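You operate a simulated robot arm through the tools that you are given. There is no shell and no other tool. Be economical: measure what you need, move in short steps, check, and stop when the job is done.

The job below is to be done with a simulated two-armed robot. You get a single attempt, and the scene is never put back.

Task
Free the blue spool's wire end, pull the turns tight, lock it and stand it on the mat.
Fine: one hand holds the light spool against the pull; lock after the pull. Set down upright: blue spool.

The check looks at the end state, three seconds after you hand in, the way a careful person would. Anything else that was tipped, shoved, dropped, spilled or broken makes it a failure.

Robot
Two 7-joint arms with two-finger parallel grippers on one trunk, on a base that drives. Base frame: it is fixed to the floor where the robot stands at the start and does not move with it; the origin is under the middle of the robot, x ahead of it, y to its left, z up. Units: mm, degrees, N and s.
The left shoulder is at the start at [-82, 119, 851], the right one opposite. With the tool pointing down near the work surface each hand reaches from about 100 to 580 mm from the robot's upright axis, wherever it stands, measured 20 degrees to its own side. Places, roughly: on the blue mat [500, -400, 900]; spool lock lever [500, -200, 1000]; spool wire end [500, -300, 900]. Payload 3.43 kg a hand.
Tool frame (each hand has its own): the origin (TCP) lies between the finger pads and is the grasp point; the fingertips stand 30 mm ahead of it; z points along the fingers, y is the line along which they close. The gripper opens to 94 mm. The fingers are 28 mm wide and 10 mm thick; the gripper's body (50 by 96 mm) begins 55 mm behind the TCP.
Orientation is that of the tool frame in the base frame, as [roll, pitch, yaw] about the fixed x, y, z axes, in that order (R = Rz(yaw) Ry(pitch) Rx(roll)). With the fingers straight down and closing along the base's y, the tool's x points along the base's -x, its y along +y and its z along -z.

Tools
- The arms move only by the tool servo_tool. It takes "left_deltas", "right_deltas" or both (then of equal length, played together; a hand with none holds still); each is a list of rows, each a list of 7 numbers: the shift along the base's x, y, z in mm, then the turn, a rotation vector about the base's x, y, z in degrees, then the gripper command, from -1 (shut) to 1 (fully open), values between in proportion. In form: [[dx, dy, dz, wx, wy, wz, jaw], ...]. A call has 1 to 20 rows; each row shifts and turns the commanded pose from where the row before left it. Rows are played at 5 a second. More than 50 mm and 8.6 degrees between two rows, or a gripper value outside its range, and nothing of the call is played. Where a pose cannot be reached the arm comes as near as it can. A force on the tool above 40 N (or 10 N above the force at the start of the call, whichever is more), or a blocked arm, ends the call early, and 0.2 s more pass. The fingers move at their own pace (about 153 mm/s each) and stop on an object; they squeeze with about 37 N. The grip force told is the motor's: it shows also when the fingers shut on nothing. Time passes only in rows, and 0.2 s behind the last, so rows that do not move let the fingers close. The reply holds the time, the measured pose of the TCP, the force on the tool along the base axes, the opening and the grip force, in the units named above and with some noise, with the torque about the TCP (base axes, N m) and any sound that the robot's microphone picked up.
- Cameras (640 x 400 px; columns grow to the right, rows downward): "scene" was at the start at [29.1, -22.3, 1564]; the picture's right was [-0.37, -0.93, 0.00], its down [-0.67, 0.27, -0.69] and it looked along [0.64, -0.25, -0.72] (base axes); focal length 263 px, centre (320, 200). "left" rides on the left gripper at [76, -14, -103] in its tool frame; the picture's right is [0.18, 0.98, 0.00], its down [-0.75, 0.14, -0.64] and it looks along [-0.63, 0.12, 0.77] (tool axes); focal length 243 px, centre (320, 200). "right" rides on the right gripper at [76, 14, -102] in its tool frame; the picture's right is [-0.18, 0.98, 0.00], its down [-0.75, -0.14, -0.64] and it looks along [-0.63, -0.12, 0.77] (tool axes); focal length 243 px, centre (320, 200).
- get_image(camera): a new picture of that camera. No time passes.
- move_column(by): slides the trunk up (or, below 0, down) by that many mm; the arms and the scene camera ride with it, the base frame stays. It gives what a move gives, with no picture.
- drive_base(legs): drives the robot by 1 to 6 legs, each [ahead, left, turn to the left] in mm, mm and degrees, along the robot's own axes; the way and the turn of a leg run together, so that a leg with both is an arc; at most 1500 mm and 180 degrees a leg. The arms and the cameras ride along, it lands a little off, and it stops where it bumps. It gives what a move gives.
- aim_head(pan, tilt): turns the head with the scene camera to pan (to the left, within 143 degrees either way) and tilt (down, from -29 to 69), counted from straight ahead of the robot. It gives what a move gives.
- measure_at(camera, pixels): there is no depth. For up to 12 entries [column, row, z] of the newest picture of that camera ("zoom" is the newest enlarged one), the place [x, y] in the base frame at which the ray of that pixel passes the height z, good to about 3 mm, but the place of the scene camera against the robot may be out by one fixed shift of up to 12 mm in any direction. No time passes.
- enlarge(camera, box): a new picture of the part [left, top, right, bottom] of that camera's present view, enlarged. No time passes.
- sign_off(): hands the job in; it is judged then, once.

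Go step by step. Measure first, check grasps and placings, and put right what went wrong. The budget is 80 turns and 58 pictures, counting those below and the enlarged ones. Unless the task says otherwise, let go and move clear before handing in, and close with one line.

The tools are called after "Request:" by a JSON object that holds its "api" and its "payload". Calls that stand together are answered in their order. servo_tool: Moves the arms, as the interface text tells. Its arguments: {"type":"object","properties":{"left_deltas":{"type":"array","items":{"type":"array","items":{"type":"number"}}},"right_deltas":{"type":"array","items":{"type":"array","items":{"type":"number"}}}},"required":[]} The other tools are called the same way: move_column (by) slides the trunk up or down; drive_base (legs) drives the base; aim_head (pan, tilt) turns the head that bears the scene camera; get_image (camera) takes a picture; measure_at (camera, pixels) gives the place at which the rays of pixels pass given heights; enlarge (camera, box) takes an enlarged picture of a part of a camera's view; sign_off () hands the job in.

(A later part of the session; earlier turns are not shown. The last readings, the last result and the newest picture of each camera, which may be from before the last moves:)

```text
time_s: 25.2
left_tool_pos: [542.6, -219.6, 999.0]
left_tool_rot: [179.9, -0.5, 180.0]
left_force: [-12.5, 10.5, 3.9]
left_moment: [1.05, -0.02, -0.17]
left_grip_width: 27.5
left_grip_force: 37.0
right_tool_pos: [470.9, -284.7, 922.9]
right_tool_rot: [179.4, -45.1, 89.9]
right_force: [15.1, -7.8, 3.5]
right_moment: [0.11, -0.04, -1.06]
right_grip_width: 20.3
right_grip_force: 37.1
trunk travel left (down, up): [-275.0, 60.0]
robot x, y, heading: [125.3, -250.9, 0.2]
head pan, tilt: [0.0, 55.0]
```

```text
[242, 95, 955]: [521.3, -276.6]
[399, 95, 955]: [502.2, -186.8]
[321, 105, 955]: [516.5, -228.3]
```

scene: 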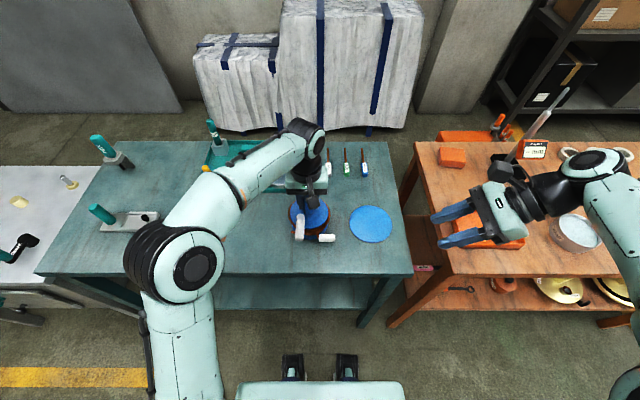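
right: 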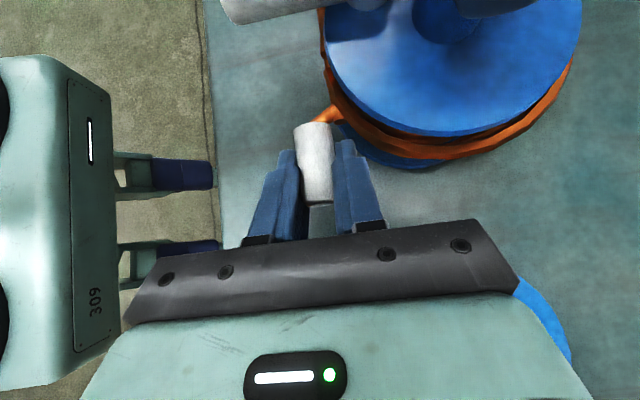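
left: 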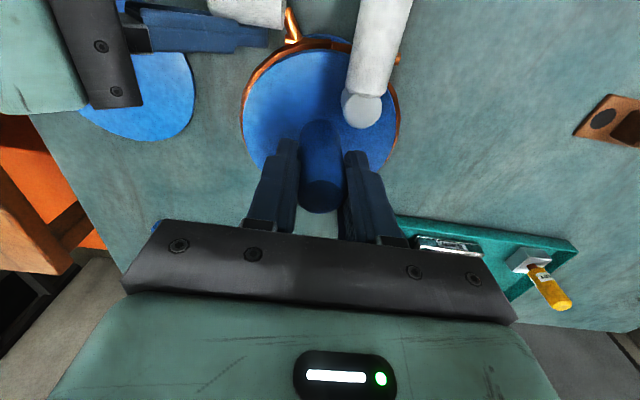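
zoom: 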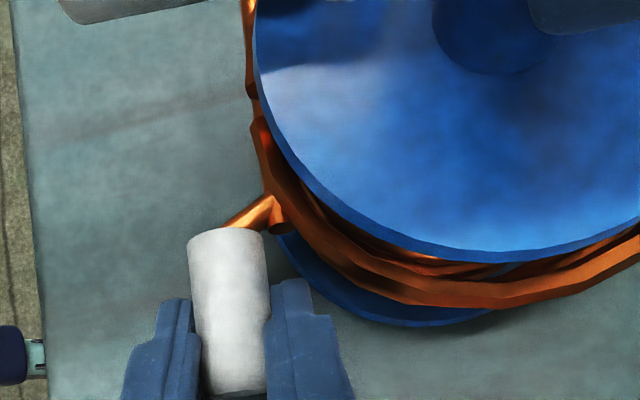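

The pull geometry is unchanged; the tag slipped about 5 mm in my grip, so the wire end is still held. I'll return to neutral and test turning the tag, swinging its outer end outward about the vertical first.

Request:
{"api": "servo_tool", "payload": {"right_deltas": [[7, 0, 0, 0, 0, 0, -1], [0, 0, 0, 0, 0, 0, -1]]}}

Request:
{"api": "servo_tool", "payload": {"right_deltas": [[-3.5, 1, 0, 0, 0, -6, -1], [-3.5, 1.5, 0, 0, 0, -6, -1]]}}

Request:
{"api": "servo_tool", "payload": {"right_deltas": [[3.5, -1.5, 0, 0, 0, 6, -1], [3.5, -1, 0, 0, 0, 6, -1]]}}

Request:
{"api": "servo_tool", "payload": {"right_deltas": [[0, 0, 0, 0, 6, 0, -1], [0, 0, 0, 0, 6, 0, -1]]}}

Request:
{"api": "servo_tool", "payload": {"right_deltas": [[0, 0, 0, 0, -6, 0, -1], [0, 0, 0, 0, -6, 0, -1], [0, 0, 0, 0, -6, 0, -1], [0, 0, 0, 0, -6, 0, -1]]}}

```text
time_s: 25.8
left_tool_pos: [545.4, -218.9, 998.4]
left_tool_rot: [179.8, 0.0, -179.8]
left_force: [0.6, 8.0, -8.7]
left_moment: [1.08, -0.73, 0.0]
left_grip_width: 27.5
left_grip_force: 37.2
right_tool_pos: [474.9, -282.4, 922.6]
right_tool_rot: [179.9, -45.0, 90.2]
right_force: [-0.7, -10.0, 8.2]
right_moment: [0.03, -0.05, -0.58]
right_grip_width: 20.7
right_grip_force: 36.4
trunk travel left (down, up): [-275.0, 60.0]
robot x, y, heading: [130.0, -249.3, 0.1]
head pan, tilt: [0.0, 55.0]
```

```text
time_s: 26.4
left_tool_pos: [542.9, -222.8, 1000.9]
left_tool_rot: [-179.5, 0.1, 179.9]
left_force: [2.1, -10.1, -9.6]
left_moment: [-0.5, -0.64, 0.06]
left_grip_width: 27.0
left_grip_force: 36.7
right_tool_pos: [468.2, -277.2, 922.9]
right_tool_rot: [-179.9, -45.2, 78.5]
right_force: [-3.2, 11.2, 4.1]
right_moment: [-0.14, -0.02, 0.91]
right_grip_width: 20.6
right_grip_force: 37.0
trunk travel left (down, up): [-275.0, 60.0]
robot x, y, heading: [129.1, -251.8, 0.0]
head pan, tilt: [0.0, 55.0]
```

```text
time_s: 27.0
left_tool_pos: [544.6, -217.4, 999.6]
left_tool_rot: [179.8, -0.2, -179.8]
left_force: [-1.3, 0.1, -4.0]
left_moment: [-0.86, -0.08, 0.39]
left_grip_width: 27.7
left_grip_force: 37.3
right_tool_pos: [476.2, -284.8, 922.8]
right_tool_rot: [179.9, -44.9, 89.7]
right_force: [1.5, -1.1, 0.1]
right_moment: [0.89, 0.08, -0.5]
right_grip_width: 20.1
right_grip_force: 37.2
trunk travel left (down, up): [-275.0, 60.0]
robot x, y, heading: [129.5, -249.4, -0.1]
head pan, tilt: [0.0, 55.0]
```

```text
time_s: 27.6
left_tool_pos: [545.7, -218.5, 999.0]
left_tool_rot: [179.8, -0.2, -179.9]
left_force: [-6.7, 3.2, -3.9]
left_moment: [0.69, 0.2, -0.21]
left_grip_width: 27.5
left_grip_force: 37.0
right_tool_pos: [478.1, -283.8, 923.5]
right_tool_rot: [-163.4, -43.7, 78.2]
right_force: [7.1, -3.4, 1.0]
right_moment: [-0.27, -0.04, -0.46]
right_grip_width: 19.7
right_grip_force: 37.1
trunk travel left (down, up): [-275.0, 60.0]
robot x, y, heading: [132.6, -249.6, 0.2]
head pan, tilt: [0.0, 55.0]
```

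```text
time_s: 28.6
left_tool_pos: [544.3, -219.0, 997.6]
left_tool_rot: [-180.0, 0.0, -179.9]
left_force: [-5.0, 8.0, -4.1]
left_moment: [0.61, 0.22, 0.03]
left_grip_width: 27.2
left_grip_force: 36.8
right_tool_pos: [475.1, -284.2, 922.4]
right_tool_rot: [163.1, -43.7, 101.8]
right_force: [4.5, -7.3, 0.6]
right_moment: [-0.06, 0.02, -0.82]
right_grip_width: 19.9
right_grip_force: 37.1
trunk travel left (down, up): [-275.0, 60.0]
robot x, y, heading: [130.3, -251.0, 0.2]
head pan, tilt: [0.0, 55.0]
```

Twisting about the tag's own axis meets almost no torque (≤0.08 N·m), unlike every other direction. I'll look at the current state, with the tag twisted -12°.

Request:
{"api": "enlarge", "payload": {"camera": "left", "box": [200, 0, 420, 137]}}

Request:
{"api": "enlarge", "payload": {"camera": "right", "box": [240, 0, 480, 200]}}

```text
2.91 times, centred on (310, 68) of left
```

zoom: 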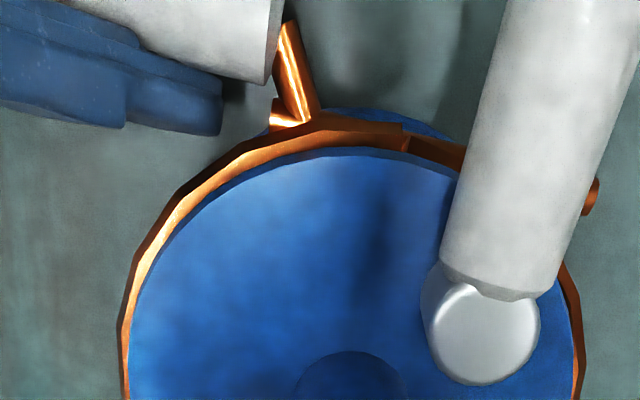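

```text
2.00 times, centred on (360, 100) of right
```

zoom: 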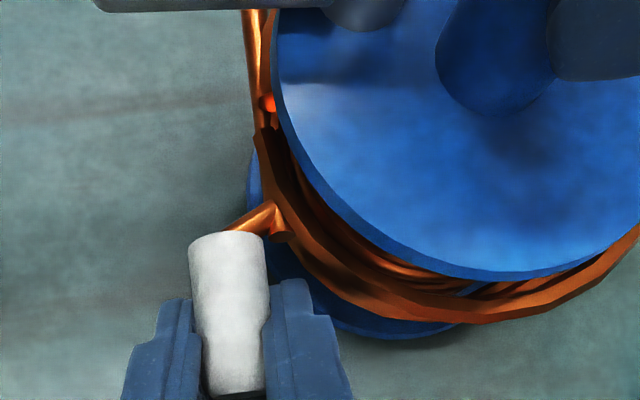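

The twist only rolled the pads around the tag; the leg didn't move. The leg itself points outward (-x, slightly -y), so I'll untwist and pull harder along that direction.

Request:
{"api": "servo_tool", "payload": {"right_deltas": [[0, 0, 0, 0, 6, 0, -1], [0, 0, 0, 0, 6, 0, -1], [-4, -1, 0, 0, 0, 0, -1], [-4, -1, 0, 0, 0, 0, -1], [-4, -1, 0, 0, 0, 0, -1]]}}

Request:
{"api": "servo_tool", "payload": {"right_deltas": [[-4, -1, 0, 0, 0, 0, -1], [-4, -1, 0, 0, 0, 0, -1]]}}

Request:
{"api": "enlarge", "payload": {"camera": "left", "box": [200, 0, 420, 137]}}

```text
time_s: 29.8
left_tool_pos: [542.7, -223.2, 1000.2]
left_tool_rot: [-179.7, -0.2, 179.7]
left_force: [-29.6, -11.7, 2.3]
left_moment: [0.5, 0.36, 0.02]
left_grip_width: 27.9
left_grip_force: 36.9
right_tool_pos: [467.3, -286.1, 924.9]
right_tool_rot: [178.8, -45.0, 90.5]
right_force: [35.4, 13.3, 11.4]
right_moment: [-0.7, -0.01, -1.15]
right_grip_width: 20.6
right_grip_force: 37.0
trunk travel left (down, up): [-275.0, 60.0]
robot x, y, heading: [130.8, -246.8, -0.1]
head pan, tilt: [0.0, 55.0]
```

```text
time_s: 30.3
left_tool_pos: [541.5, -223.6, 1001.1]
left_tool_rot: [-179.5, -0.3, 179.8]
left_force: [-3.7, 0.2, 0.9]
left_moment: [0.41, -0.43, 0.38]
left_grip_width: 27.5
left_grip_force: 36.8
right_tool_pos: [464.9, -288.3, 925.7]
right_tool_rot: [178.6, -45.1, 90.2]
right_force: [1.3, -1.1, 3.4]
right_moment: [-0.22, 0.03, -0.58]
right_grip_width: 20.5
right_grip_force: 36.9
trunk travel left (down, up): [-275.0, 60.0]
robot x, y, heading: [129.9, -249.9, 0.1]
head pan, tilt: [0.0, 55.0]
stopped in row 2 (right hand): the force on the tool passed its limit at 51 N (the readings are from after the stop); the commanded pose is now the measured one
```

```text
2.91 times, centred on (310, 68) of left
```

zoom: 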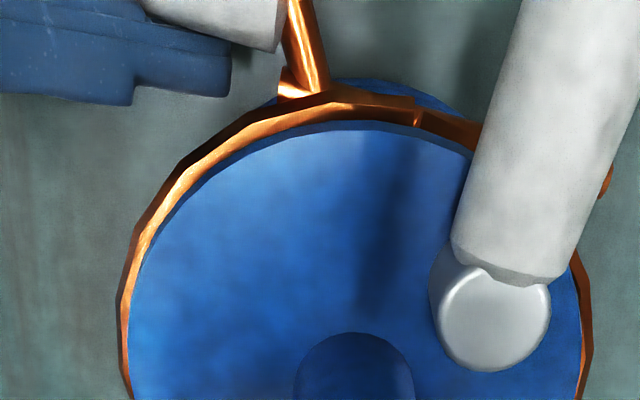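

A pull of up to 51 N along the leg didn't free it, so straight pulls are wrong. Twisting about the tag's axis is the only direction with no resistance, so I'll twist further and watch for a stop or a click.

Request:
{"api": "servo_tool", "payload": {"right_deltas": [[2, 1, 0, 0, -8, 0, -1], [2, 1, 0, 0, -8, 0, -1], [2, 0, 0, 0, -8, 0, -1], [2, 0, 0, 0, -8, 0, -1], [0, 0, 0, 0, 0, 0, -1]]}}

Request:
{"api": "servo_tool", "payload": {"right_deltas": [[0, 0, 0, 0, -8, 0, -1], [0, 0, 0, 0, -8, 0, -1], [0, 0, 0, 0, 0, 0, -1]]}}

Request:
{"api": "get_image", "payload": {"camera": "scene"}}

Request:
{"api": "get_image", "payload": {"camera": "right"}}

```text
time_s: 31.5
left_tool_pos: [543.6, -221.2, 1000.2]
left_tool_rot: [-179.7, -0.2, -179.9]
left_force: [16.4, 18.4, 8.8]
left_moment: [-0.17, -0.51, -0.12]
left_grip_width: 27.6
left_grip_force: 36.9
right_tool_pos: [471.8, -286.4, 922.9]
right_tool_rot: [137.5, -36.7, 118.0]
right_force: [-16.4, -18.2, -12.8]
right_moment: [0.64, 0.1, -0.05]
right_grip_width: 19.4
right_grip_force: 37.1
trunk travel left (down, up): [-275.0, 60.0]
robot x, y, heading: [129.7, -247.6, 0.3]
head pan, tilt: [0.0, 55.0]
```

```text
time_s: 32.3
left_tool_pos: [543.2, -222.8, 1000.2]
left_tool_rot: [-179.7, -0.2, 179.9]
left_force: [17.6, 19.1, 14.4]
left_moment: [-0.19, -0.2, -0.09]
left_grip_width: 27.3
left_grip_force: 37.2
right_tool_pos: [471.9, -286.2, 923.2]
right_tool_rot: [121.8, -28.1, 126.6]
right_force: [-18.5, -18.3, -18.2]
right_moment: [0.44, 0.03, -0.06]
right_grip_width: 19.9
right_grip_force: 37.2
trunk travel left (down, up): [-275.0, 60.0]
robot x, y, heading: [132.0, -251.2, 0.0]
head pan, tilt: [0.0, 55.0]
```

```text
19 pictures are left
```

scene: 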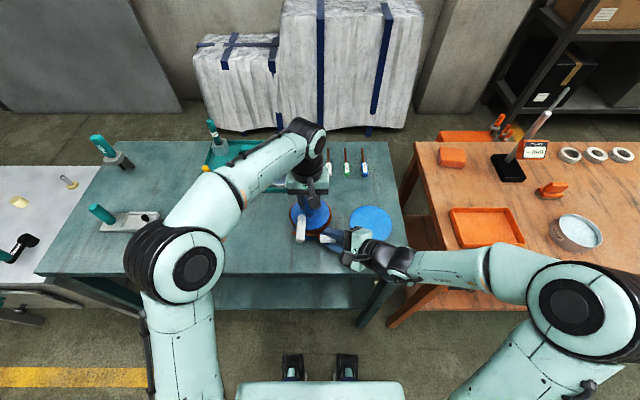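

```text
18 pictures are left
```

right: 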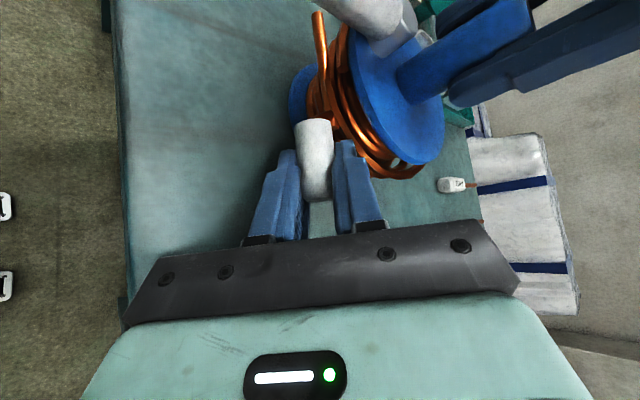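

This view shows the rod in front of the coil from (318,15) down to (335,115). I'll enlarge it to see how the tag is attached.

Request:
{"api": "enlarge", "payload": {"camera": "right", "box": [270, 0, 450, 180]}}

```text
2.22 times, centred on (360, 90) of right
```

zoom: 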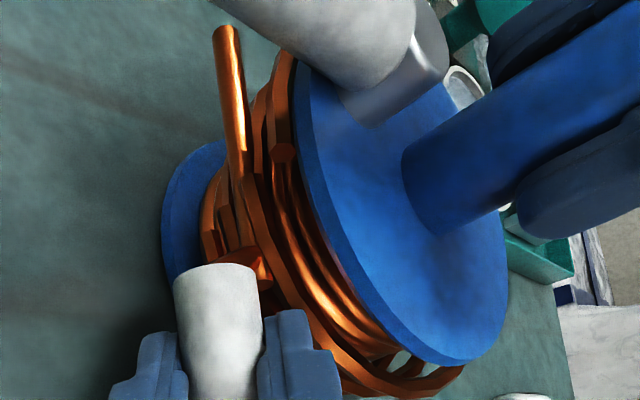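

The tag's wire passes beneath the outer turn. I'll neutralise the load, then test the untried directions: downward first, then the pull again at this twist.

Request:
{"api": "servo_tool", "payload": {"right_deltas": [[-5, -5, -5, 0, 0, 0, -1], [0, 0, 0, 0, 0, 0, -1]]}}

Request:
{"api": "servo_tool", "payload": {"right_deltas": [[0, 0, -4, 0, 0, 0, -1], [0, 0, -4, 0, 0, 0, -1], [0, 0, -4, 0, 0, 0, -1]]}}

Request:
{"api": "servo_tool", "payload": {"right_deltas": [[0, 0, 4, 0, 0, 0, -1], [0, 0, 4, 0, 0, 0, -1], [0, 0, 4, 0, 0, 0, -1], [0, -5, 0, 0, 0, 0, -1], [0, -5, 0, 0, 0, 0, -1]]}}

```text
time_s: 32.9
left_tool_pos: [541.3, -224.8, 999.1]
left_tool_rot: [-179.5, -0.8, 179.6]
left_force: [1.8, 1.0, -1.3]
left_moment: [0.87, -0.02, 0.06]
left_grip_width: 27.3
left_grip_force: 36.4
right_tool_pos: [469.0, -289.1, 921.7]
right_tool_rot: [120.8, -27.8, 127.2]
right_force: [-1.7, -1.6, -3.9]
right_moment: [-0.92, 0.01, -0.05]
right_grip_width: 20.0
right_grip_force: 37.6
trunk travel left (down, up): [-275.0, 60.0]
robot x, y, heading: [134.6, -251.9, 0.1]
head pan, tilt: [0.0, 55.0]
```

```text
time_s: 33.5
left_tool_pos: [540.8, -225.0, 999.9]
left_tool_rot: [-179.6, -0.6, 179.7]
left_force: [-0.1, 0.8, 4.5]
left_moment: [0.85, 0.51, 0.16]
left_grip_width: 27.9
left_grip_force: 36.7
right_tool_pos: [471.2, -288.1, 920.5]
right_tool_rot: [119.6, -27.9, 127.9]
right_force: [-4.6, -3.5, 8.4]
right_moment: [-0.66, -0.02, -0.04]
right_grip_width: 20.0
right_grip_force: 37.0
trunk travel left (down, up): [-275.0, 60.0]
robot x, y, heading: [130.9, -249.6, 0.1]
head pan, tilt: [0.0, 55.0]
stopped in row 3 (right hand): the force on the tool passed its limit at 43 N (the readings are from after the stop); the commanded pose is now the measured one
```

```text
time_s: 34.7
left_tool_pos: [541.0, -226.8, 998.9]
left_tool_rot: [-179.3, -0.4, 179.6]
left_force: [13.0, -11.4, 16.5]
left_moment: [-1.67, 0.29, 0.2]
left_grip_width: 27.9
left_grip_force: 36.8
right_tool_pos: [468.9, -294.7, 930.8]
right_tool_rot: [119.8, -28.0, 128.3]
right_force: [-12.0, 11.2, -19.3]
right_moment: [-0.37, 0.02, 1.41]
right_grip_width: 20.7
right_grip_force: 37.1
trunk travel left (down, up): [-275.0, 60.0]
robot x, y, heading: [130.9, -250.0, 0.0]
head pan, tilt: [0.0, 55.0]
```

Every direction feels rigid at the tag, and downward just presses on the table. The lever may be what's holding the wire, so I'll untwist, let go of the tag, back off and look at it.

Request:
{"api": "servo_tool", "payload": {"right_deltas": [[-3, 4, -8, 0, 8, 0, -1], [0, 0, 0, 0, 8, 0, -1], [0, 0, 0, 0, 8, 0, -1], [0, 0, 0, 0, 8, 0, -1], [0, 0, 0, 0, 8, 0, -1], [0, 0, 0, 0, 8, 0, -1]]}}

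Request:
{"api": "servo_tool", "payload": {"right_deltas": [[0, 0, 0, 0, 0, 0, -0.3], [0, 0, 0, 0, 0, 0, -0.1], [0, 0, 0, 0, 0, 0, -0.1], [0, -15, 15, 0, 0, 0, -0.1], [0, -20, 20, 0, 0, 0, -0.1], [0, -25, 25, 0, 0, 0, -0.1], [0, -30, 30, 0, 0, 0, -0.1]]}}

Request:
{"api": "get_image", "payload": {"camera": "right"}}

```text
time_s: 36.1
left_tool_pos: [540.1, -224.5, 997.4]
left_tool_rot: [-179.5, -1.0, 179.7]
left_force: [-11.7, -12.3, -6.7]
left_moment: [0.44, -0.44, -0.27]
left_grip_width: 27.2
left_grip_force: 37.3
right_tool_pos: [469.5, -292.2, 924.4]
right_tool_rot: [176.8, -45.7, 91.3]
right_force: [11.2, 11.9, 13.4]
right_moment: [-0.39, -0.26, 0.37]
right_grip_width: 20.3
right_grip_force: 36.9
trunk travel left (down, up): [-275.0, 60.0]
robot x, y, heading: [130.0, -247.0, 0.1]
head pan, tilt: [0.0, 55.0]
```

```text
time_s: 37.7
left_tool_pos: [539.7, -224.5, 999.1]
left_tool_rot: [-179.6, -0.6, 179.7]
left_force: [0.3, -1.3, -3.5]
left_moment: [-0.06, -0.09, 0.02]
left_grip_width: 27.3
left_grip_force: 36.9
right_tool_pos: [467.1, -385.1, 1013.9]
right_tool_rot: [177.0, -45.7, 91.1]
right_force: [0.4, 0.6, -0.3]
right_moment: [0.0, -0.02, 0.01]
right_grip_width: 42.2
right_grip_force: 0.0
trunk travel left (down, up): [-275.0, 60.0]
robot x, y, heading: [128.1, -250.2, 0.1]
head pan, tilt: [0.0, 55.0]
```

```text
16 pictures are left
```

right: 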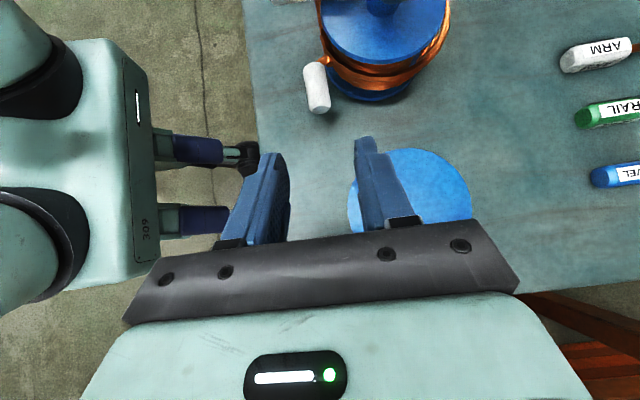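

The spool is still held and the right hand is clear. I'll re-orient the right hand to point forward and down, with the jaws closing along y, so it can grip the lever from the front.

Request:
{"api": "servo_tool", "payload": {"right_deltas": [[-20, -10, 20, -7.5, 0, 0, 0], [-20, -10, 20, -7.5, 0, 0, 0], [-20, -10, 15, -7.5, 0, 0, 0], [-20, -10, 15, -7.5, 0, 0, 0], [-20, -10, 10, -7.5, 0, 0, 0], [-20, -10, 10, -7.5, 0, 0, 0], [0, 0, 0, 0, 0, 8.2, 0], [0, 0, 0, 0, 0, 8.2, 0], [0, 0, 0, 0, 0, 8.2, 0], [0, 0, 0, 0, 0, 8.2, 0], [0, 0, 0, 0, 0, 8.2, 0], [0, 0, 0, 0, 0, 8.2, 0], [0, 0, 0, 0, 0, 8.2, 0], [0, 0, 0, 0, 0, 8.2, 0], [0, 0, 0, 0, 0, 8.2, 0], [0, 0, 0, 0, 0, 8.2, 0], [0, 0, 0, 0, 0, 7.5, 0]]}}

Request:
{"api": "servo_tool", "payload": {"right_deltas": [[0, 35, -6, 0, -7, 0, 0], [0, 35, -6, 0, -7, 0, 0], [0, 35, -6, 0, -7, 0, 0], [0, 35, -6, 0, -7, 0, 0], [7, 35, -6, 0, -7, 0, 0], [7, 35, -6, 0, -7, 0, 0], [7, 26, -6, 0, 0, 0, 0], [7, 10, -6, 0, 0, 0, 0]]}}

Request:
{"api": "get_image", "payload": {"camera": "right"}}

```text
time_s: 41.3
left_tool_pos: [541.8, -225.3, 999.2]
left_tool_rot: [-179.6, -0.7, 179.7]
left_force: [-0.5, 0.1, 0.0]
left_moment: [0.19, -0.14, 0.04]
left_grip_width: 27.2
left_grip_force: 36.9
right_tool_pos: [347.5, -442.6, 1103.0]
right_tool_rot: [177.9, -0.7, -179.5]
right_force: [1.0, -0.9, -0.2]
right_moment: [0.03, 0.0, 0.02]
right_grip_width: 47.1
right_grip_force: 0.2
trunk travel left (down, up): [-275.0, 60.0]
robot x, y, heading: [132.6, -249.8, -0.1]
head pan, tilt: [0.0, 55.0]
```

```text
time_s: 43.1
left_tool_pos: [541.0, -224.9, 998.8]
left_tool_rot: [-179.5, -0.7, 179.7]
left_force: [-0.2, 0.7, 0.9]
left_moment: [0.29, -0.28, 0.01]
left_grip_width: 27.3
left_grip_force: 37.4
right_tool_pos: [375.9, -197.2, 1054.7]
right_tool_rot: [178.2, 41.4, -179.5]
right_force: [-0.2, -0.6, -0.3]
right_moment: [-0.01, -0.04, 0.01]
right_grip_width: 47.0
right_grip_force: 0.1
trunk travel left (down, up): [-275.0, 60.0]
robot x, y, heading: [134.0, -249.5, 0.3]
head pan, tilt: [0.0, 55.0]
```

```text
15 pictures are left
```

right: 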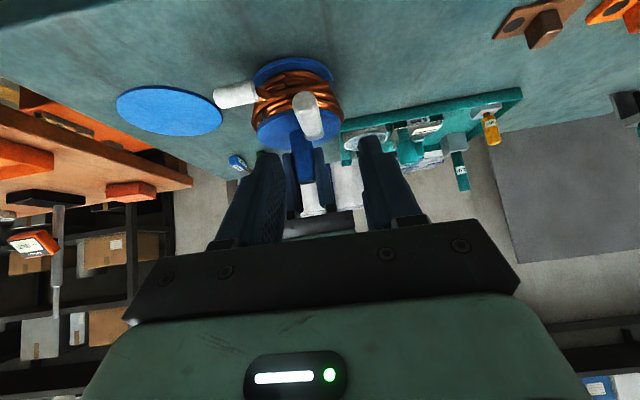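

The lever's end now shows at (305,102), between the fingers' lines. I'll measure it in this view.

Request:
{"api": "measure_at", "payload": {"camera": "right", "pixels": [[305, 100, 955], [305, 100, 965], [312, 132, 970], [298, 172, 1010]]}}

Request:
{"api": "enlarge", "payload": {"camera": "right", "box": [200, 50, 380, 162]}}

```text
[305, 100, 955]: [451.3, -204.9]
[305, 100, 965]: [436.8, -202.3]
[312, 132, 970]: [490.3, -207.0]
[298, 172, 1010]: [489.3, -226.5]
```

```text
3.56 times, centred on (290, 106) of right
```

zoom: 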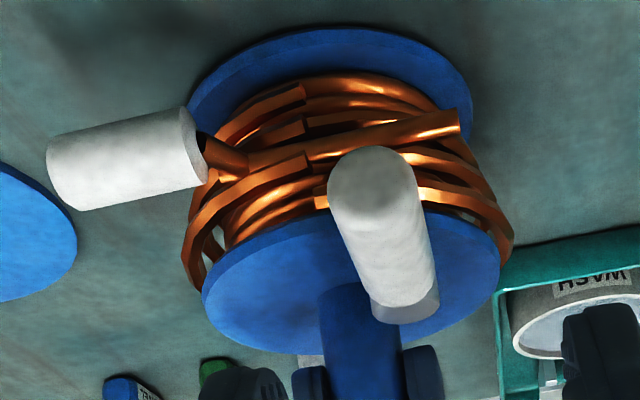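

Now the structure is clear: lever end at about (450,-204,955) and root at (495,-208,970). I'll grip the lever's outer end, keeping the fingertips off the flange, and wiggle it to find its free direction.

Request:
{"api": "servo_tool", "payload": {"right_deltas": [[20, -4, -22, 0, 0, 0, 0], [20, -4, -22, 0, 0, 0, 0], [20, 0, -22, 0, 0, 0, 0], [18, 0, -20, 0, 0, 0, 0], [0, 0, 0, 0, 0, 0, 0]]}}

Request:
{"api": "servo_tool", "payload": {"right_deltas": [[0, 0, 0, 0, 0, 0, -0.5], [0, 0, 0, 0, 0, 0, -1], [0, 0, 0, 0, 0, 0, -1]]}}

Request:
{"api": "get_image", "payload": {"camera": "right"}}

```text
time_s: 44.3
left_tool_pos: [540.3, -225.2, 998.2]
left_tool_rot: [-179.4, -0.6, 179.8]
left_force: [-1.2, 0.7, 1.8]
left_moment: [0.22, -0.19, 0.02]
left_grip_width: 27.2
left_grip_force: 36.7
right_tool_pos: [453.6, -205.6, 968.9]
right_tool_rot: [178.2, 41.3, -179.4]
right_force: [0.0, -0.3, 0.1]
right_moment: [-0.03, 0.01, -0.02]
right_grip_width: 46.9
right_grip_force: 0.1
trunk travel left (down, up): [-275.0, 60.0]
robot x, y, heading: [129.7, -252.8, 0.1]
head pan, tilt: [0.0, 55.0]
```

```text
time_s: 45.1
left_tool_pos: [540.6, -224.2, 999.0]
left_tool_rot: [-179.5, -0.6, 179.8]
left_force: [0.3, 0.0, 4.0]
left_moment: [0.41, 0.12, 0.11]
left_grip_width: 27.5
left_grip_force: 37.0
right_tool_pos: [454.8, -205.0, 967.4]
right_tool_rot: [178.1, 41.3, -179.6]
right_force: [0.8, 1.0, -0.7]
right_moment: [-0.07, -0.12, 0.03]
right_grip_width: 25.7
right_grip_force: 36.4
trunk travel left (down, up): [-275.0, 60.0]
robot x, y, heading: [133.4, -247.2, -0.1]
head pan, tilt: [0.0, 55.0]
```

```text
13 pictures are left
```

right: 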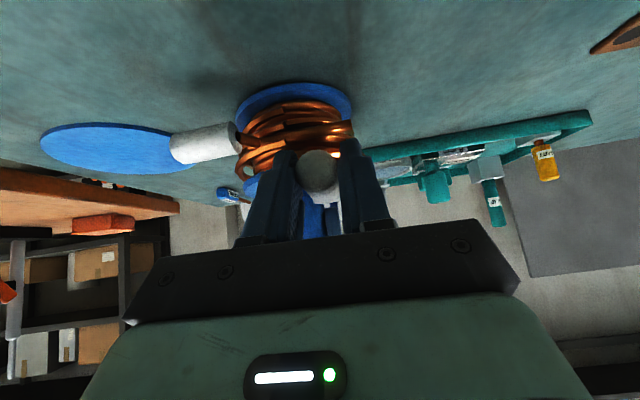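

The lever is gripped at 25.7 mm. I'll make small test moves: up first, then sideways.

Request:
{"api": "servo_tool", "payload": {"right_deltas": [[0, 0, 3, 0, 0, 0, -1], [0, 0, 3, 0, 0, 0, -1], [0, 0, 0, 0, 0, 0, -1]]}}

Request:
{"api": "servo_tool", "payload": {"right_deltas": [[0, 0, -3, 0, 0, 0, -1], [0, 0, -3, 0, 0, 0, -1], [0, 4, 0, 0, 0, 0, -1], [0, 4, 0, 0, 0, 0, -1]]}}

Request:
{"api": "servo_tool", "payload": {"right_deltas": [[0, -4, 0, 0, 0, 0, -1], [0, -4, 0, 0, 0, 0, -1], [0, -4, 0, 0, 0, 0, -1], [0, -4, 0, 0, 0, 0, -1]]}}

```text
time_s: 45.9
left_tool_pos: [542.6, -224.9, 999.1]
left_tool_rot: [-179.5, -0.6, 179.6]
left_force: [3.0, 0.5, 16.0]
left_moment: [0.47, 0.93, -0.1]
left_grip_width: 27.3
left_grip_force: 36.8
right_tool_pos: [453.2, -205.7, 973.9]
right_tool_rot: [178.3, 41.1, -179.4]
right_force: [-2.0, -0.6, -14.8]
right_moment: [-0.11, 0.66, -0.08]
right_grip_width: 25.9
right_grip_force: 37.1
trunk travel left (down, up): [-275.0, 60.0]
robot x, y, heading: [128.6, -250.4, 0.0]
head pan, tilt: [0.0, 55.0]
```

```text
time_s: 46.9
left_tool_pos: [540.9, -220.4, 997.0]
left_tool_rot: [-179.9, -0.8, 179.8]
left_force: [3.4, 16.7, -3.9]
left_moment: [0.7, -1.09, -0.19]
left_grip_width: 27.7
left_grip_force: 37.3
right_tool_pos: [454.7, -198.8, 969.4]
right_tool_rot: [178.2, 41.6, -179.9]
right_force: [-9.3, -13.5, 16.7]
right_moment: [-0.37, -0.91, -1.03]
right_grip_width: 26.1
right_grip_force: 36.7
trunk travel left (down, up): [-275.0, 60.0]
robot x, y, heading: [130.8, -250.8, 0.1]
head pan, tilt: [0.0, 55.0]
```

```text
time_s: 47.9
left_tool_pos: [541.5, -226.1, 998.6]
left_tool_rot: [-179.4, -0.7, 179.6]
left_force: [0.5, -6.9, -11.4]
left_moment: [-0.46, -0.38, 0.36]
left_grip_width: 27.5
left_grip_force: 37.6
right_tool_pos: [452.8, -212.1, 969.2]
right_tool_rot: [178.1, 41.2, -179.3]
right_force: [-0.5, 7.0, 7.2]
right_moment: [0.17, -0.28, 0.26]
right_grip_width: 25.9
right_grip_force: 36.8
trunk travel left (down, up): [-275.0, 60.0]
robot x, y, heading: [128.0, -250.0, 0.3]
head pan, tilt: [0.0, 55.0]
```

Both lever directions feel stiff, with the spool partly moving along. I'll check from the last enlarged view whether the tag did move out relative to the rod's stub.

Request:
{"api": "measure_at", "payload": {"camera": "zoom", "pixels": [[458, 125, 915], [458, 125, 921], [197, 150, 921], [197, 150, 927], [60, 175, 921], [60, 175, 930], [202, 290, 955], [498, 255, 955], [250, 160, 925], [325, 200, 930], [350, 350, 955], [305, 90, 905]]}}

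```text
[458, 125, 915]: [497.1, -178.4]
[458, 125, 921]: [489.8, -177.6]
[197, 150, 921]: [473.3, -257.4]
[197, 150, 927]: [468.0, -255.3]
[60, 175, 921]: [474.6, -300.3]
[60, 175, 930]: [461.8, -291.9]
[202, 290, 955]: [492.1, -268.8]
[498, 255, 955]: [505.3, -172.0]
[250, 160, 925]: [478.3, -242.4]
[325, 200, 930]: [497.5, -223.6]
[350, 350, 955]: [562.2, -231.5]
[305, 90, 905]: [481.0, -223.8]
```

The stub-to-tag distance has grown from about 74 to 81 mm, so the 29 N pull did start to draw the wire out; it needs a longer, steady pull along -y. I'll let go of the lever and re-orient the right hand for the tag.

Request:
{"api": "servo_tool", "payload": {"right_deltas": [[0, 4, -2, 0, 0, 0, -1], [0, 0, 0, 0, 0, 0, -0.3], [0, 0, 0, 0, 0, 0, 0], [0, 0, 0, 0, 0, 0, 0], [-20, 0, 22, 0, 0, 0, 0], [-20, 0, 22, 0, 0, 0, 0], [-20, 0, 22, 0, 0, 0, 0], [-20, 0, 22, 0, 0, 0, 0], [-5, -35, 6, 0, 7, 0, 0], [-5, -35, 6, 0, 7, 0, 0], [-5, -35, 6, 0, 7, 0, 0], [-5, -35, 6, 0, 7, 0, 0], [0, -35, 6, 0, 7, 0, -0.3], [0, -35, 6, 0, 7, 0, -0.3], [0, -20, 6, 0, 0, 0, -0.3]]}}

Request:
{"api": "servo_tool", "payload": {"right_deltas": [[0, 0, 0, 0, 0, -8.2, -0.3], [0, 0, 0, 0, 0, -8.2, -0.3], [0, 0, 0, 0, 0, -8.2, -0.3], [0, 0, 0, 0, 0, -8.2, -0.3], [0, 0, 0, 0, 0, -8.2, -0.3], [0, 0, 0, 0, 0, -8.2, -0.3], [0, 0, 0, 0, 0, -8.2, -0.3], [0, 0, 0, 0, 0, -8.2, -0.3], [0, 0, 0, 0, 0, -8.2, -0.3], [0, 0, 0, 0, 0, -8.2, -0.3], [0, 0, 0, 0, 0, -8.2, -0.3], [20, 0, 0, 7.5, 0, 0, -0.3], [20, 0, 0, 7.5, 0, 0, -0.3], [20, 0, 0, 7.5, 0, 0, -0.3], [20, 0, 0, 7.5, 0, 0, -0.3], [20, 0, 0, 7.5, 0, 0, -0.3], [10, 0, 0, 7.5, 0, 0, -0.3]]}}

```text
time_s: 51.1
left_tool_pos: [541.5, -224.8, 999.5]
left_tool_rot: [-179.5, -0.6, 179.8]
left_force: [-0.1, 0.8, 3.9]
left_moment: [0.34, -0.42, 0.02]
left_grip_width: 27.2
left_grip_force: 37.5
right_tool_pos: [352.7, -440.4, 1097.5]
right_tool_rot: [177.8, -0.9, -179.6]
right_force: [-0.1, -0.1, -0.2]
right_moment: [0.03, 0.01, 0.02]
right_grip_width: 32.9
right_grip_force: 0.1
trunk travel left (down, up): [-275.0, 60.0]
robot x, y, heading: [132.2, -251.7, 0.2]
head pan, tilt: [0.0, 55.0]
```

```text
time_s: 54.7
left_tool_pos: [541.2, -224.5, 998.5]
left_tool_rot: [-179.6, -0.7, 179.8]
left_force: [-0.8, 0.3, 0.8]
left_moment: [0.25, -0.15, 0.03]
left_grip_width: 27.3
left_grip_force: 37.4
right_tool_pos: [465.2, -439.7, 1097.4]
right_tool_rot: [177.6, -45.8, 90.3]
right_force: [0.6, 0.0, -0.5]
right_moment: [-0.03, -0.02, 0.0]
right_grip_width: 32.8
right_grip_force: 0.1
trunk travel left (down, up): [-275.0, 60.0]
robot x, y, heading: [130.6, -248.8, -0.1]
head pan, tilt: [0.0, 55.0]
```

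Right hand is oriented again at (465,-440,1097). I'll move to the pre-grasp point and take one picture to locate the tag.

Request:
{"api": "servo_tool", "payload": {"right_deltas": [[2, 20, -24, 0, 0, 0, -0.3], [2, 20, -24, 0, 0, 0, -0.3], [2, 20, -24, 0, 0, 0, -0.3], [2, 18, -24, 0, 0, 0, -0.3], [1, 17, -20, 0, 0, 0, -0.3]]}}

Request:
{"api": "get_image", "payload": {"camera": "right"}}

```text
time_s: 55.9
left_tool_pos: [541.2, -224.3, 997.4]
left_tool_rot: [-179.5, -0.6, 179.7]
left_force: [-1.2, 1.2, 0.0]
left_moment: [0.37, -0.02, 0.07]
left_grip_width: 27.1
left_grip_force: 36.9
right_tool_pos: [472.4, -343.4, 980.1]
right_tool_rot: [177.7, -45.6, 90.2]
right_force: [0.3, 0.5, 0.2]
right_moment: [0.01, -0.01, -0.02]
right_grip_width: 32.7
right_grip_force: 0.1
trunk travel left (down, up): [-275.0, 60.0]
robot x, y, heading: [127.5, -251.3, 0.1]
head pan, tilt: [0.0, 55.0]
```

```text
12 pictures are left
```

right: 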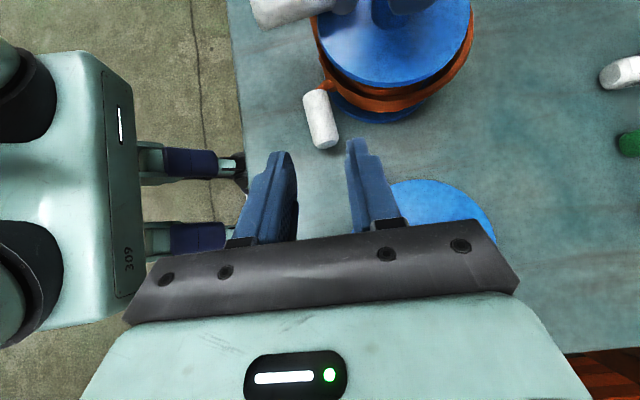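

Request:
{"api": "measure_at", "payload": {"camera": "right", "pixels": [[315, 93, 921], [326, 145, 921], [307, 120, 921], [336, 115, 921], [319, 55, 955], [473, 30, 955]]}}

```text
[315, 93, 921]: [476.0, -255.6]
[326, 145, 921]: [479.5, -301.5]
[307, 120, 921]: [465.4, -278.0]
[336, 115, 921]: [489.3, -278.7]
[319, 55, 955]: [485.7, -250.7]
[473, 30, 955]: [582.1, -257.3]
```

The tag now spans y -256 to -301 at x≈477.5, turned about 4.5°. I'll advance, align, close and start a steady pull along its axis.

Request:
{"api": "servo_tool", "payload": {"right_deltas": [[1, 15, -15, 0, 0, 4.5, -0.3], [2, 15, -15, 0, 0, 0, -0.3], [2, 15, -14, 0, 0, 0, -0.3], [1, 15, -14, 0, 0, 0, -0.3], [0, 0, 0, 0, 0, 0, -0.3], [0, 0, 0, 0, 0, 0, -1], [0, 0, 0, 0, 0, 0, -1], [0, 0, 0, 0, 0, 0, -1]]}}

Request:
{"api": "servo_tool", "payload": {"right_deltas": [[0, -4, 0, 0, 0, 0, -1], [0.5, -4, 0, 0, 0, 0, -1], [0.5, -4, 0, 0, 0, 0, -1], [0, -4, 0, 0, 0, 0, -1]]}}

Request:
{"api": "servo_tool", "payload": {"right_deltas": [[0, -2, 0, 0, 0, 0, -1], [0, 0, 0, 0, 0, 0, -1], [0, 0, 0, 0, 0, 0, -1], [0, 0, 0, 0, 0, 0, -1]]}}

```text
time_s: 57.7
left_tool_pos: [540.7, -224.1, 998.5]
left_tool_rot: [-179.5, -0.6, 179.7]
left_force: [1.7, 1.1, 1.8]
left_moment: [0.48, -0.19, 0.0]
left_grip_width: 27.3
left_grip_force: 36.8
right_tool_pos: [478.9, -285.1, 921.9]
right_tool_rot: [177.7, -45.6, 94.6]
right_force: [-2.1, 0.7, -0.5]
right_moment: [-0.21, -0.13, 0.0]
right_grip_width: 24.1
right_grip_force: 36.7
trunk travel left (down, up): [-275.0, 60.0]
robot x, y, heading: [127.9, -251.2, 0.2]
head pan, tilt: [0.0, 55.0]
```

```text
time_s: 58.7
left_tool_pos: [539.5, -226.8, 999.1]
left_tool_rot: [-179.2, -0.8, 179.4]
left_force: [-4.3, -21.9, 5.1]
left_moment: [-1.3, 0.09, -0.26]
left_grip_width: 27.6
left_grip_force: 36.5
right_tool_pos: [480.1, -301.2, 922.9]
right_tool_rot: [177.6, -45.7, 94.7]
right_force: [5.3, 22.0, 0.4]
right_moment: [0.11, -0.05, 1.05]
right_grip_width: 22.8
right_grip_force: 37.1
trunk travel left (down, up): [-275.0, 60.0]
robot x, y, heading: [130.6, -251.6, 0.0]
head pan, tilt: [0.0, 55.0]
```

```text
time_s: 59.7
left_tool_pos: [540.7, -228.1, 1000.5]
left_tool_rot: [-179.1, -0.9, 179.5]
left_force: [-6.5, -23.5, 8.9]
left_moment: [-1.22, 0.22, -0.2]
left_grip_width: 27.3
left_grip_force: 37.0
right_tool_pos: [480.8, -301.2, 922.9]
right_tool_rot: [177.5, -45.6, 95.0]
right_force: [8.1, 24.6, 0.0]
right_moment: [0.1, -0.03, 1.03]
right_grip_width: 22.5
right_grip_force: 37.2
trunk travel left (down, up): [-275.0, 60.0]
robot x, y, heading: [131.0, -249.9, 0.1]
head pan, tilt: [0.0, 55.0]
```

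The tag moved about 12 mm relative to the spool at 24 N. I'll continue the pull.

Request:
{"api": "servo_tool", "payload": {"right_deltas": [[0, -3, 0, 0, 0, 0, -1], [0, -3, 0, 0, 0, 0, -1], [0, -3, 0, 0, 0, 0, -1], [0, 0, 0, 0, 0, 0, -1]]}}

Request:
{"api": "get_image", "payload": {"camera": "right"}}

```text
time_s: 60.7
left_tool_pos: [538.8, -227.2, 999.8]
left_tool_rot: [-179.1, -0.8, 179.4]
left_force: [-7.0, -22.7, 10.9]
left_moment: [-1.18, 0.51, 0.01]
left_grip_width: 27.2
left_grip_force: 36.4
right_tool_pos: [480.0, -309.5, 925.0]
right_tool_rot: [177.6, -45.6, 94.9]
right_force: [10.3, 28.6, -2.4]
right_moment: [-0.02, -0.02, 0.66]
right_grip_width: 21.8
right_grip_force: 37.1
trunk travel left (down, up): [-275.0, 60.0]
robot x, y, heading: [130.2, -250.0, 0.0]
head pan, tilt: [0.0, 55.0]
```

```text
11 pictures are left
```

right: 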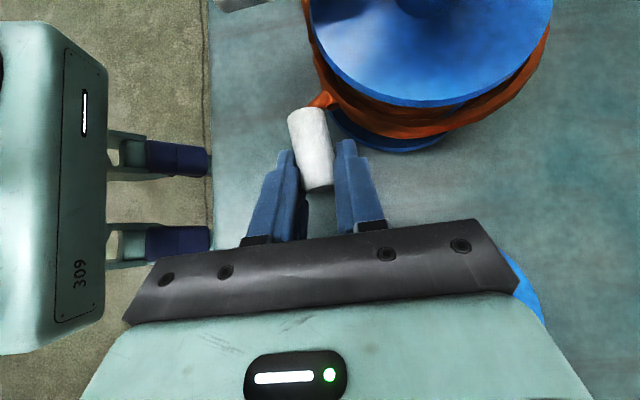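

The tag is slipping toward the fingertips (its end is at (308,110), the tips at row 148). I'll measure whether the wire itself came along.

Request:
{"api": "measure_at", "payload": {"camera": "right", "pixels": [[309, 112, 921], [320, 186, 921], [310, 35, 955], [548, 35, 955], [322, 102, 925]]}}

```text
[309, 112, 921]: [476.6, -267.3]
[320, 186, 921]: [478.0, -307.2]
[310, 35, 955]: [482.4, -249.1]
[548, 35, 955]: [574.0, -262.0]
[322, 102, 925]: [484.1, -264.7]
```

I'll check with the left camera how far the tag has come relative to the stub under this load.

Request:
{"api": "enlarge", "payload": {"camera": "left", "box": [200, 0, 420, 137]}}

```text
2.91 times, centred on (310, 68) of left
```

zoom: 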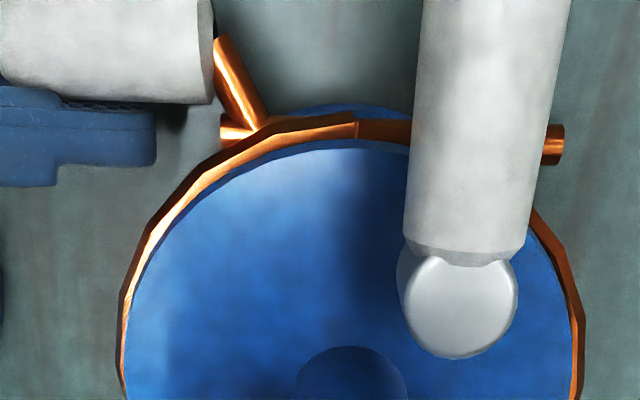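

The rod, leg and tag just turn rigidly with the spool in the left grip (the rod has rotated about 11°), so this pull isn't releasing it. Twisting the tag was the only easy motion and I've only tried one sense fully, so I'll re-seat my grip and twist the other way.

Request:
{"api": "servo_tool", "payload": {"right_deltas": [[-2, 8, -2, 0, 0, 0, -1], [0, 0, 0, 0, 0, 0, -0.3], [0, 0, 0, 0, 0, 0, -0.3], [-1, 10, 0, 0, 0, 4, -0.3], [0, 6, 0, 0, 0, 0, -0.3], [0, 0, 0, 0, 0, 0, -1], [0, 0, 0, 0, 0, 0, -1], [0, 0, 0, 0, 0, 0, -1]]}}

Request:
{"api": "servo_tool", "payload": {"right_deltas": [[0, 0, 0, 0, 8, 0, -1], [0, 0, 0, 0, 8, 0, -1], [0, 0, 0, 0, 0, 0, -1]]}}

Request:
{"api": "servo_tool", "payload": {"right_deltas": [[0, 0, 0, 0, 8, 0, -1], [0, 0, 0, 0, 8, 0, -1], [0, 0, 0, 0, 8, 0, -1], [0, 0, 0, 0, 0, 0, -1]]}}

```text
time_s: 62.5
left_tool_pos: [539.9, -223.7, 997.2]
left_tool_rot: [-179.6, -0.9, 179.7]
left_force: [-7.1, 6.6, 5.5]
left_moment: [0.96, 0.55, -0.35]
left_grip_width: 27.0
left_grip_force: 37.0
right_tool_pos: [477.0, -286.5, 921.4]
right_tool_rot: [177.7, -45.6, 98.7]
right_force: [5.3, -5.9, -0.6]
right_moment: [-0.16, -0.19, -0.14]
right_grip_width: 24.2
right_grip_force: 37.0
trunk travel left (down, up): [-275.0, 60.0]
robot x, y, heading: [130.1, -249.5, 0.1]
head pan, tilt: [0.0, 55.0]
```

```text
time_s: 63.3
left_tool_pos: [541.7, -224.0, 997.8]
left_tool_rot: [-179.7, -0.6, 179.7]
left_force: [2.3, 12.1, 4.0]
left_moment: [0.73, 0.38, -0.13]
left_grip_width: 27.2
left_grip_force: 37.0
right_tool_pos: [476.9, -288.2, 920.4]
right_tool_rot: [-158.9, -45.6, 82.0]
right_force: [-1.4, -12.8, -2.1]
right_moment: [-0.13, -0.27, -0.72]
right_grip_width: 21.8
right_grip_force: 37.4
trunk travel left (down, up): [-275.0, 60.0]
robot x, y, heading: [129.5, -247.9, 0.1]
head pan, tilt: [0.0, 55.0]
```

```text
time_s: 64.3
left_tool_pos: [542.1, -223.9, 998.5]
left_tool_rot: [-179.6, -0.5, 179.7]
left_force: [7.0, 14.2, 4.4]
left_moment: [1.32, -0.53, 0.01]
left_grip_width: 27.6
left_grip_force: 36.4
right_tool_pos: [476.2, -288.8, 920.4]
right_tool_rot: [-128.4, -37.8, 61.2]
right_force: [-8.1, -16.1, -0.4]
right_moment: [-0.57, 0.08, -0.49]
right_grip_width: 22.0
right_grip_force: 37.2
trunk travel left (down, up): [-275.0, 60.0]
robot x, y, heading: [130.4, -250.5, 0.3]
head pan, tilt: [0.0, 55.0]
```

Twisting the other way is also resistance-free and silent. I'll test a pull here, then untwist.

Request:
{"api": "servo_tool", "payload": {"right_deltas": [[0, -5, 0, 0, 0, 0, -1], [0, -5, 0, 0, 0, 0, -1], [0, -5, 0, 0, 0, 0, -1], [0, -5, 0, 0, 0, 0, -1]]}}

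Request:
{"api": "servo_tool", "payload": {"right_deltas": [[0, 5, 0, 0, -8, 0, -1], [0, 5, 0, 0, -8, 0, -1], [0, 0, 0, 0, -8, 0, -1], [0, 0, 0, 0, -8, 0, -1], [0, 0, 0, 0, -8, 0, -1]]}}

```text
time_s: 65.3
left_tool_pos: [538.8, -230.0, 999.7]
left_tool_rot: [-179.0, -1.0, 179.2]
left_force: [-15.5, -25.7, 7.2]
left_moment: [-0.66, 0.49, 0.18]
left_grip_width: 27.2
left_grip_force: 37.5
right_tool_pos: [478.3, -304.1, 923.8]
right_tool_rot: [-128.7, -38.6, 61.4]
right_force: [19.3, 27.5, 1.4]
right_moment: [-0.73, 0.02, -0.15]
right_grip_width: 20.2
right_grip_force: 37.9
trunk travel left (down, up): [-275.0, 60.0]
robot x, y, heading: [128.6, -252.8, 0.1]
head pan, tilt: [0.0, 55.0]
```

```text
time_s: 66.5
left_tool_pos: [540.0, -225.0, 998.6]
left_tool_rot: [-179.4, -0.8, 179.7]
left_force: [-19.7, -7.1, 3.2]
left_moment: [-0.18, 0.51, -0.16]
left_grip_width: 27.4
left_grip_force: 36.8
right_tool_pos: [478.2, -299.7, 921.3]
right_tool_rot: [177.3, -45.7, 98.9]
right_force: [15.8, 7.6, 6.6]
right_moment: [0.55, 0.19, -0.42]
right_grip_width: 20.6
right_grip_force: 36.9
trunk travel left (down, up): [-275.0, 60.0]
robot x, y, heading: [130.6, -252.4, -0.1]
head pan, tilt: [0.0, 55.0]
```

Still rigid. My earlier lever test clamped the lever's angle, so it couldn't have shown a swing about its upright hub. I'll let go of the tag and go back to the lever, this time caging it loosely and pushing sideways.

Request:
{"api": "servo_tool", "payload": {"right_deltas": [[6, 3, 2, 0, 0, 0, -1], [0, 0, 0, 0, 0, 0, -0.3], [0, 0, 0, 0, 0, 0, -0.1], [0, -15, 15, 0, 0, 0, -0.1], [0, -20, 20, 0, 0, 0, -0.1], [0, -25, 25, 0, 0, 0, -0.1], [0, -30, 30, 0, 0, -8.5, -0.1], [-20, -10, 20, -7.6, 0, 0, 0], [-20, -10, 20, -7.6, 0, 0, 0], [-20, -10, 15, -7.6, 0, 0, 0], [-20, -10, 15, -7.6, 0, 0, 0], [-20, -10, 10, -7.6, 0, 0, 0], [-20, -10, 10, -7.6, 0, 0, 0]]}}

Request:
{"api": "servo_tool", "payload": {"right_deltas": [[0, 0, 0, 0, 0, 8.2, 0], [0, 0, 0, 0, 0, 8.2, 0], [0, 0, 0, 0, 0, 8.2, 0], [0, 0, 0, 0, 0, 8.2, 0], [0, 0, 0, 0, 0, 8.2, 0], [0, 0, 0, 0, 0, 8.2, 0], [0, 0, 0, 0, 0, 8.2, 0], [0, 0, 0, 0, 0, 8.2, 0], [0, 0, 0, 0, 0, 8.2, 0], [0, 0, 0, 0, 0, 8.2, 0], [0, 0, 0, 0, 0, 8, 0], [0, 35, -6, 0, -7, 0, 0], [0, 35, -6, 0, -7, 0, 0], [0, 35, -6, 0, -7, 0, 0], [0, 35, -6, 0, -7, 0, 0], [7, 35, -6, 0, -7, 0, 0], [7, 35, -6, 0, -7, 0, 0]]}}

Request:
{"api": "get_image", "payload": {"camera": "right"}}

```text
time_s: 69.3
left_tool_pos: [541.1, -224.1, 997.4]
left_tool_rot: [-179.6, -0.7, 179.7]
left_force: [-0.3, -0.8, 0.7]
left_moment: [0.1, -0.1, 0.01]
left_grip_width: 27.4
left_grip_force: 37.3
right_tool_pos: [363.3, -444.1, 1103.6]
right_tool_rot: [177.8, 0.0, 90.1]
right_force: [-0.1, 0.2, -0.9]
right_moment: [0.01, 0.01, 0.03]
right_grip_width: 47.0
right_grip_force: 0.1
trunk travel left (down, up): [-275.0, 60.0]
robot x, y, heading: [131.0, -249.4, -0.2]
head pan, tilt: [0.0, 55.0]
```

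```text
time_s: 72.9
left_tool_pos: [542.4, -223.6, 999.2]
left_tool_rot: [-179.5, -0.6, 179.7]
left_force: [-0.5, 0.7, -1.8]
left_moment: [0.09, -0.15, 0.04]
left_grip_width: 27.2
left_grip_force: 37.0
right_tool_pos: [378.2, -233.2, 1067.1]
right_tool_rot: [178.0, 42.0, -179.7]
right_force: [-0.3, 0.7, -0.2]
right_moment: [-0.05, 0.01, -0.01]
right_grip_width: 46.9
right_grip_force: 0.0
trunk travel left (down, up): [-275.0, 60.0]
robot x, y, heading: [128.3, -252.3, -0.1]
head pan, tilt: [0.0, 55.0]
```

```text
9 pictures are left
```

right: 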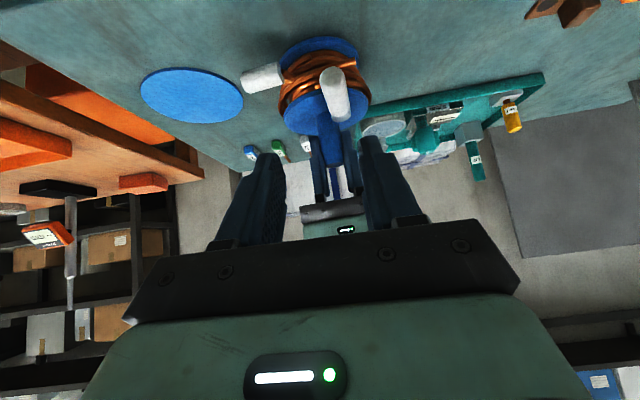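

The lever's tip is now at (330,78). I'll measure it before caging it.

Request:
{"api": "measure_at", "payload": {"camera": "right", "pixels": [[330, 78, 955], [334, 105, 970], [338, 118, 970], [265, 78, 921], [285, 100, 955], [370, 100, 955]]}}

```text
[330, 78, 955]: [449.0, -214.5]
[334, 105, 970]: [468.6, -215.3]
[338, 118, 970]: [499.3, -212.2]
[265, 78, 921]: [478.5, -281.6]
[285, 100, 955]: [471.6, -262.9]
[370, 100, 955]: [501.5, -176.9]
```

The lever lies from (449,-214) to about (499,-212). I'll cage its tip loosely and push towards +y in small steps, then -y.

Request:
{"api": "servo_tool", "payload": {"right_deltas": [[18, 5, -25, 0, 0, 0, 0], [19, 5, -25, 0, 0, 0, 0], [19, 5, -25, 0, 0, 0, 0], [19, 4, -24, 0, 0, 0, 0], [0, 0, 0, 0, 0, 0, 0]]}}

Request:
{"api": "servo_tool", "payload": {"right_deltas": [[0, 5, 0, 0, 0, 0, 0], [0, 5, 0, 0, 0, 0, 0], [0, 5, 0, 0, 0, 0, 0], [0, 5, 0, 0, 0, 0, 0], [0, 0, 0, 0, 0, 0, 0]]}}

Request:
{"api": "servo_tool", "payload": {"right_deltas": [[0, -10, 0, 0, 0, 0, 0], [0, -10, 0, 0, 0, 0, 0], [0, -10, 0, 0, 0, 0, 0], [0, -5, 0, 0, 0, 0, 0], [0, -5, 0, 0, 0, 0, 0], [0, 0, 0, 0, 0, 0, 0]]}}

Request:
{"api": "get_image", "payload": {"camera": "right"}}

```text
time_s: 74.1
left_tool_pos: [540.0, -224.0, 999.7]
left_tool_rot: [-179.6, -0.7, 179.6]
left_force: [-0.5, -0.3, -0.6]
left_moment: [0.12, -0.22, -0.02]
left_grip_width: 27.2
left_grip_force: 37.0
right_tool_pos: [451.3, -216.3, 967.8]
right_tool_rot: [178.0, 41.9, -179.7]
right_force: [-0.1, 0.9, 1.0]
right_moment: [0.0, 0.0, -0.03]
right_grip_width: 46.9
right_grip_force: 0.0
trunk travel left (down, up): [-275.0, 60.0]
robot x, y, heading: [131.5, -249.6, -0.1]
head pan, tilt: [0.0, 55.0]
```

```text
time_s: 75.3
left_tool_pos: [542.5, -223.9, 999.3]
left_tool_rot: [-179.6, -0.6, 179.7]
left_force: [0.7, 0.4, -1.5]
left_moment: [0.07, -0.17, -0.14]
left_grip_width: 27.3
left_grip_force: 37.0
right_tool_pos: [452.3, -195.6, 967.7]
right_tool_rot: [178.0, 42.0, -179.7]
right_force: [0.3, -1.7, 0.0]
right_moment: [-0.02, -0.01, -0.05]
right_grip_width: 47.9
right_grip_force: 1.5
trunk travel left (down, up): [-275.0, 60.0]
robot x, y, heading: [133.4, -249.6, 0.0]
head pan, tilt: [0.0, 55.0]
```

```text
time_s: 76.7
left_tool_pos: [541.5, -225.7, 999.5]
left_tool_rot: [-179.4, -0.6, 179.8]
left_force: [6.3, -8.1, -1.7]
left_moment: [-0.29, -0.49, 0.35]
left_grip_width: 27.3
left_grip_force: 37.1
right_tool_pos: [452.5, -235.2, 967.6]
right_tool_rot: [177.8, 42.0, -179.7]
right_force: [-5.4, 8.2, 0.4]
right_moment: [0.15, 0.01, 0.39]
right_grip_width: 51.8
right_grip_force: 4.1
trunk travel left (down, up): [-275.0, 60.0]
robot x, y, heading: [133.0, -248.9, 0.4]
head pan, tilt: [0.0, 55.0]
```

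```text
8 pictures are left
```

right: 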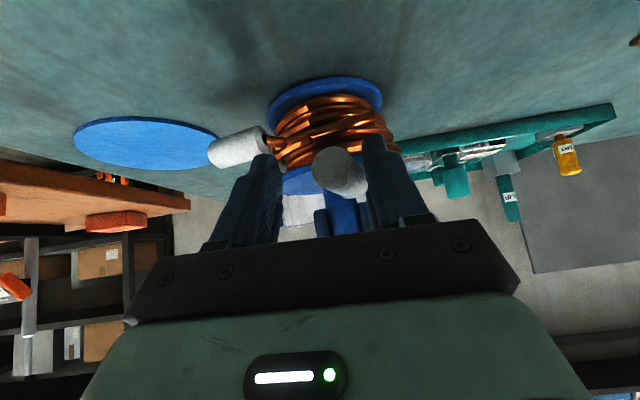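

Pushing +y met only about 1.7 N while -y met 8 N, so the lever may swing towards +y. I'll push +y further and look.

Request:
{"api": "servo_tool", "payload": {"right_deltas": [[0, 15, 0, 0, 0, 0, 0], [0, 15, 0, 0, 0, 0, 0], [0, 10, 0, 0, 0, 0, 0], [0, 5, 0, 0, 0, 0, 0], [0, 5, 0, 0, 0, 0, 0], [0, 5, 0, 0, 0, 0, 0], [0, 5, 0, 0, 0, 0, 0], [0, 0, 0, 0, 0, 0, 0]]}}

Request:
{"api": "enlarge", "payload": {"camera": "right", "box": [200, 50, 420, 190]}}

```text
time_s: 78.5
left_tool_pos: [541.3, -223.5, 998.3]
left_tool_rot: [-179.6, -0.7, 179.7]
left_force: [2.1, 3.4, -2.0]
left_moment: [0.19, -0.16, -0.23]
left_grip_width: 27.0
left_grip_force: 36.7
right_tool_pos: [451.4, -174.6, 968.6]
right_tool_rot: [177.9, 41.9, -179.9]
right_force: [-3.1, -2.9, -0.6]
right_moment: [-0.03, 0.08, -0.19]
right_grip_width: 48.8
right_grip_force: 1.8
trunk travel left (down, up): [-275.0, 60.0]
robot x, y, heading: [131.1, -252.7, -0.4]
head pan, tilt: [0.0, 55.0]
```

```text
2.86 times, centred on (310, 120) of right
```

zoom: 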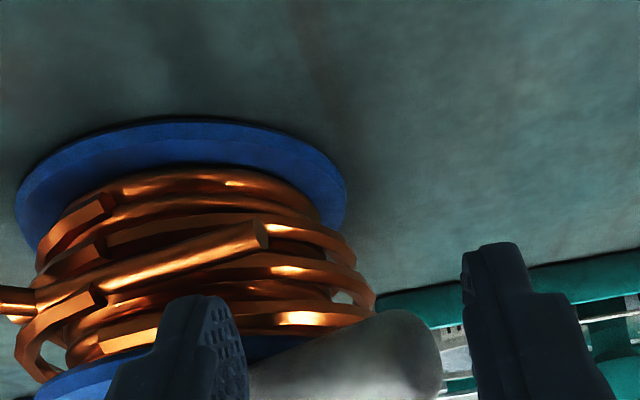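

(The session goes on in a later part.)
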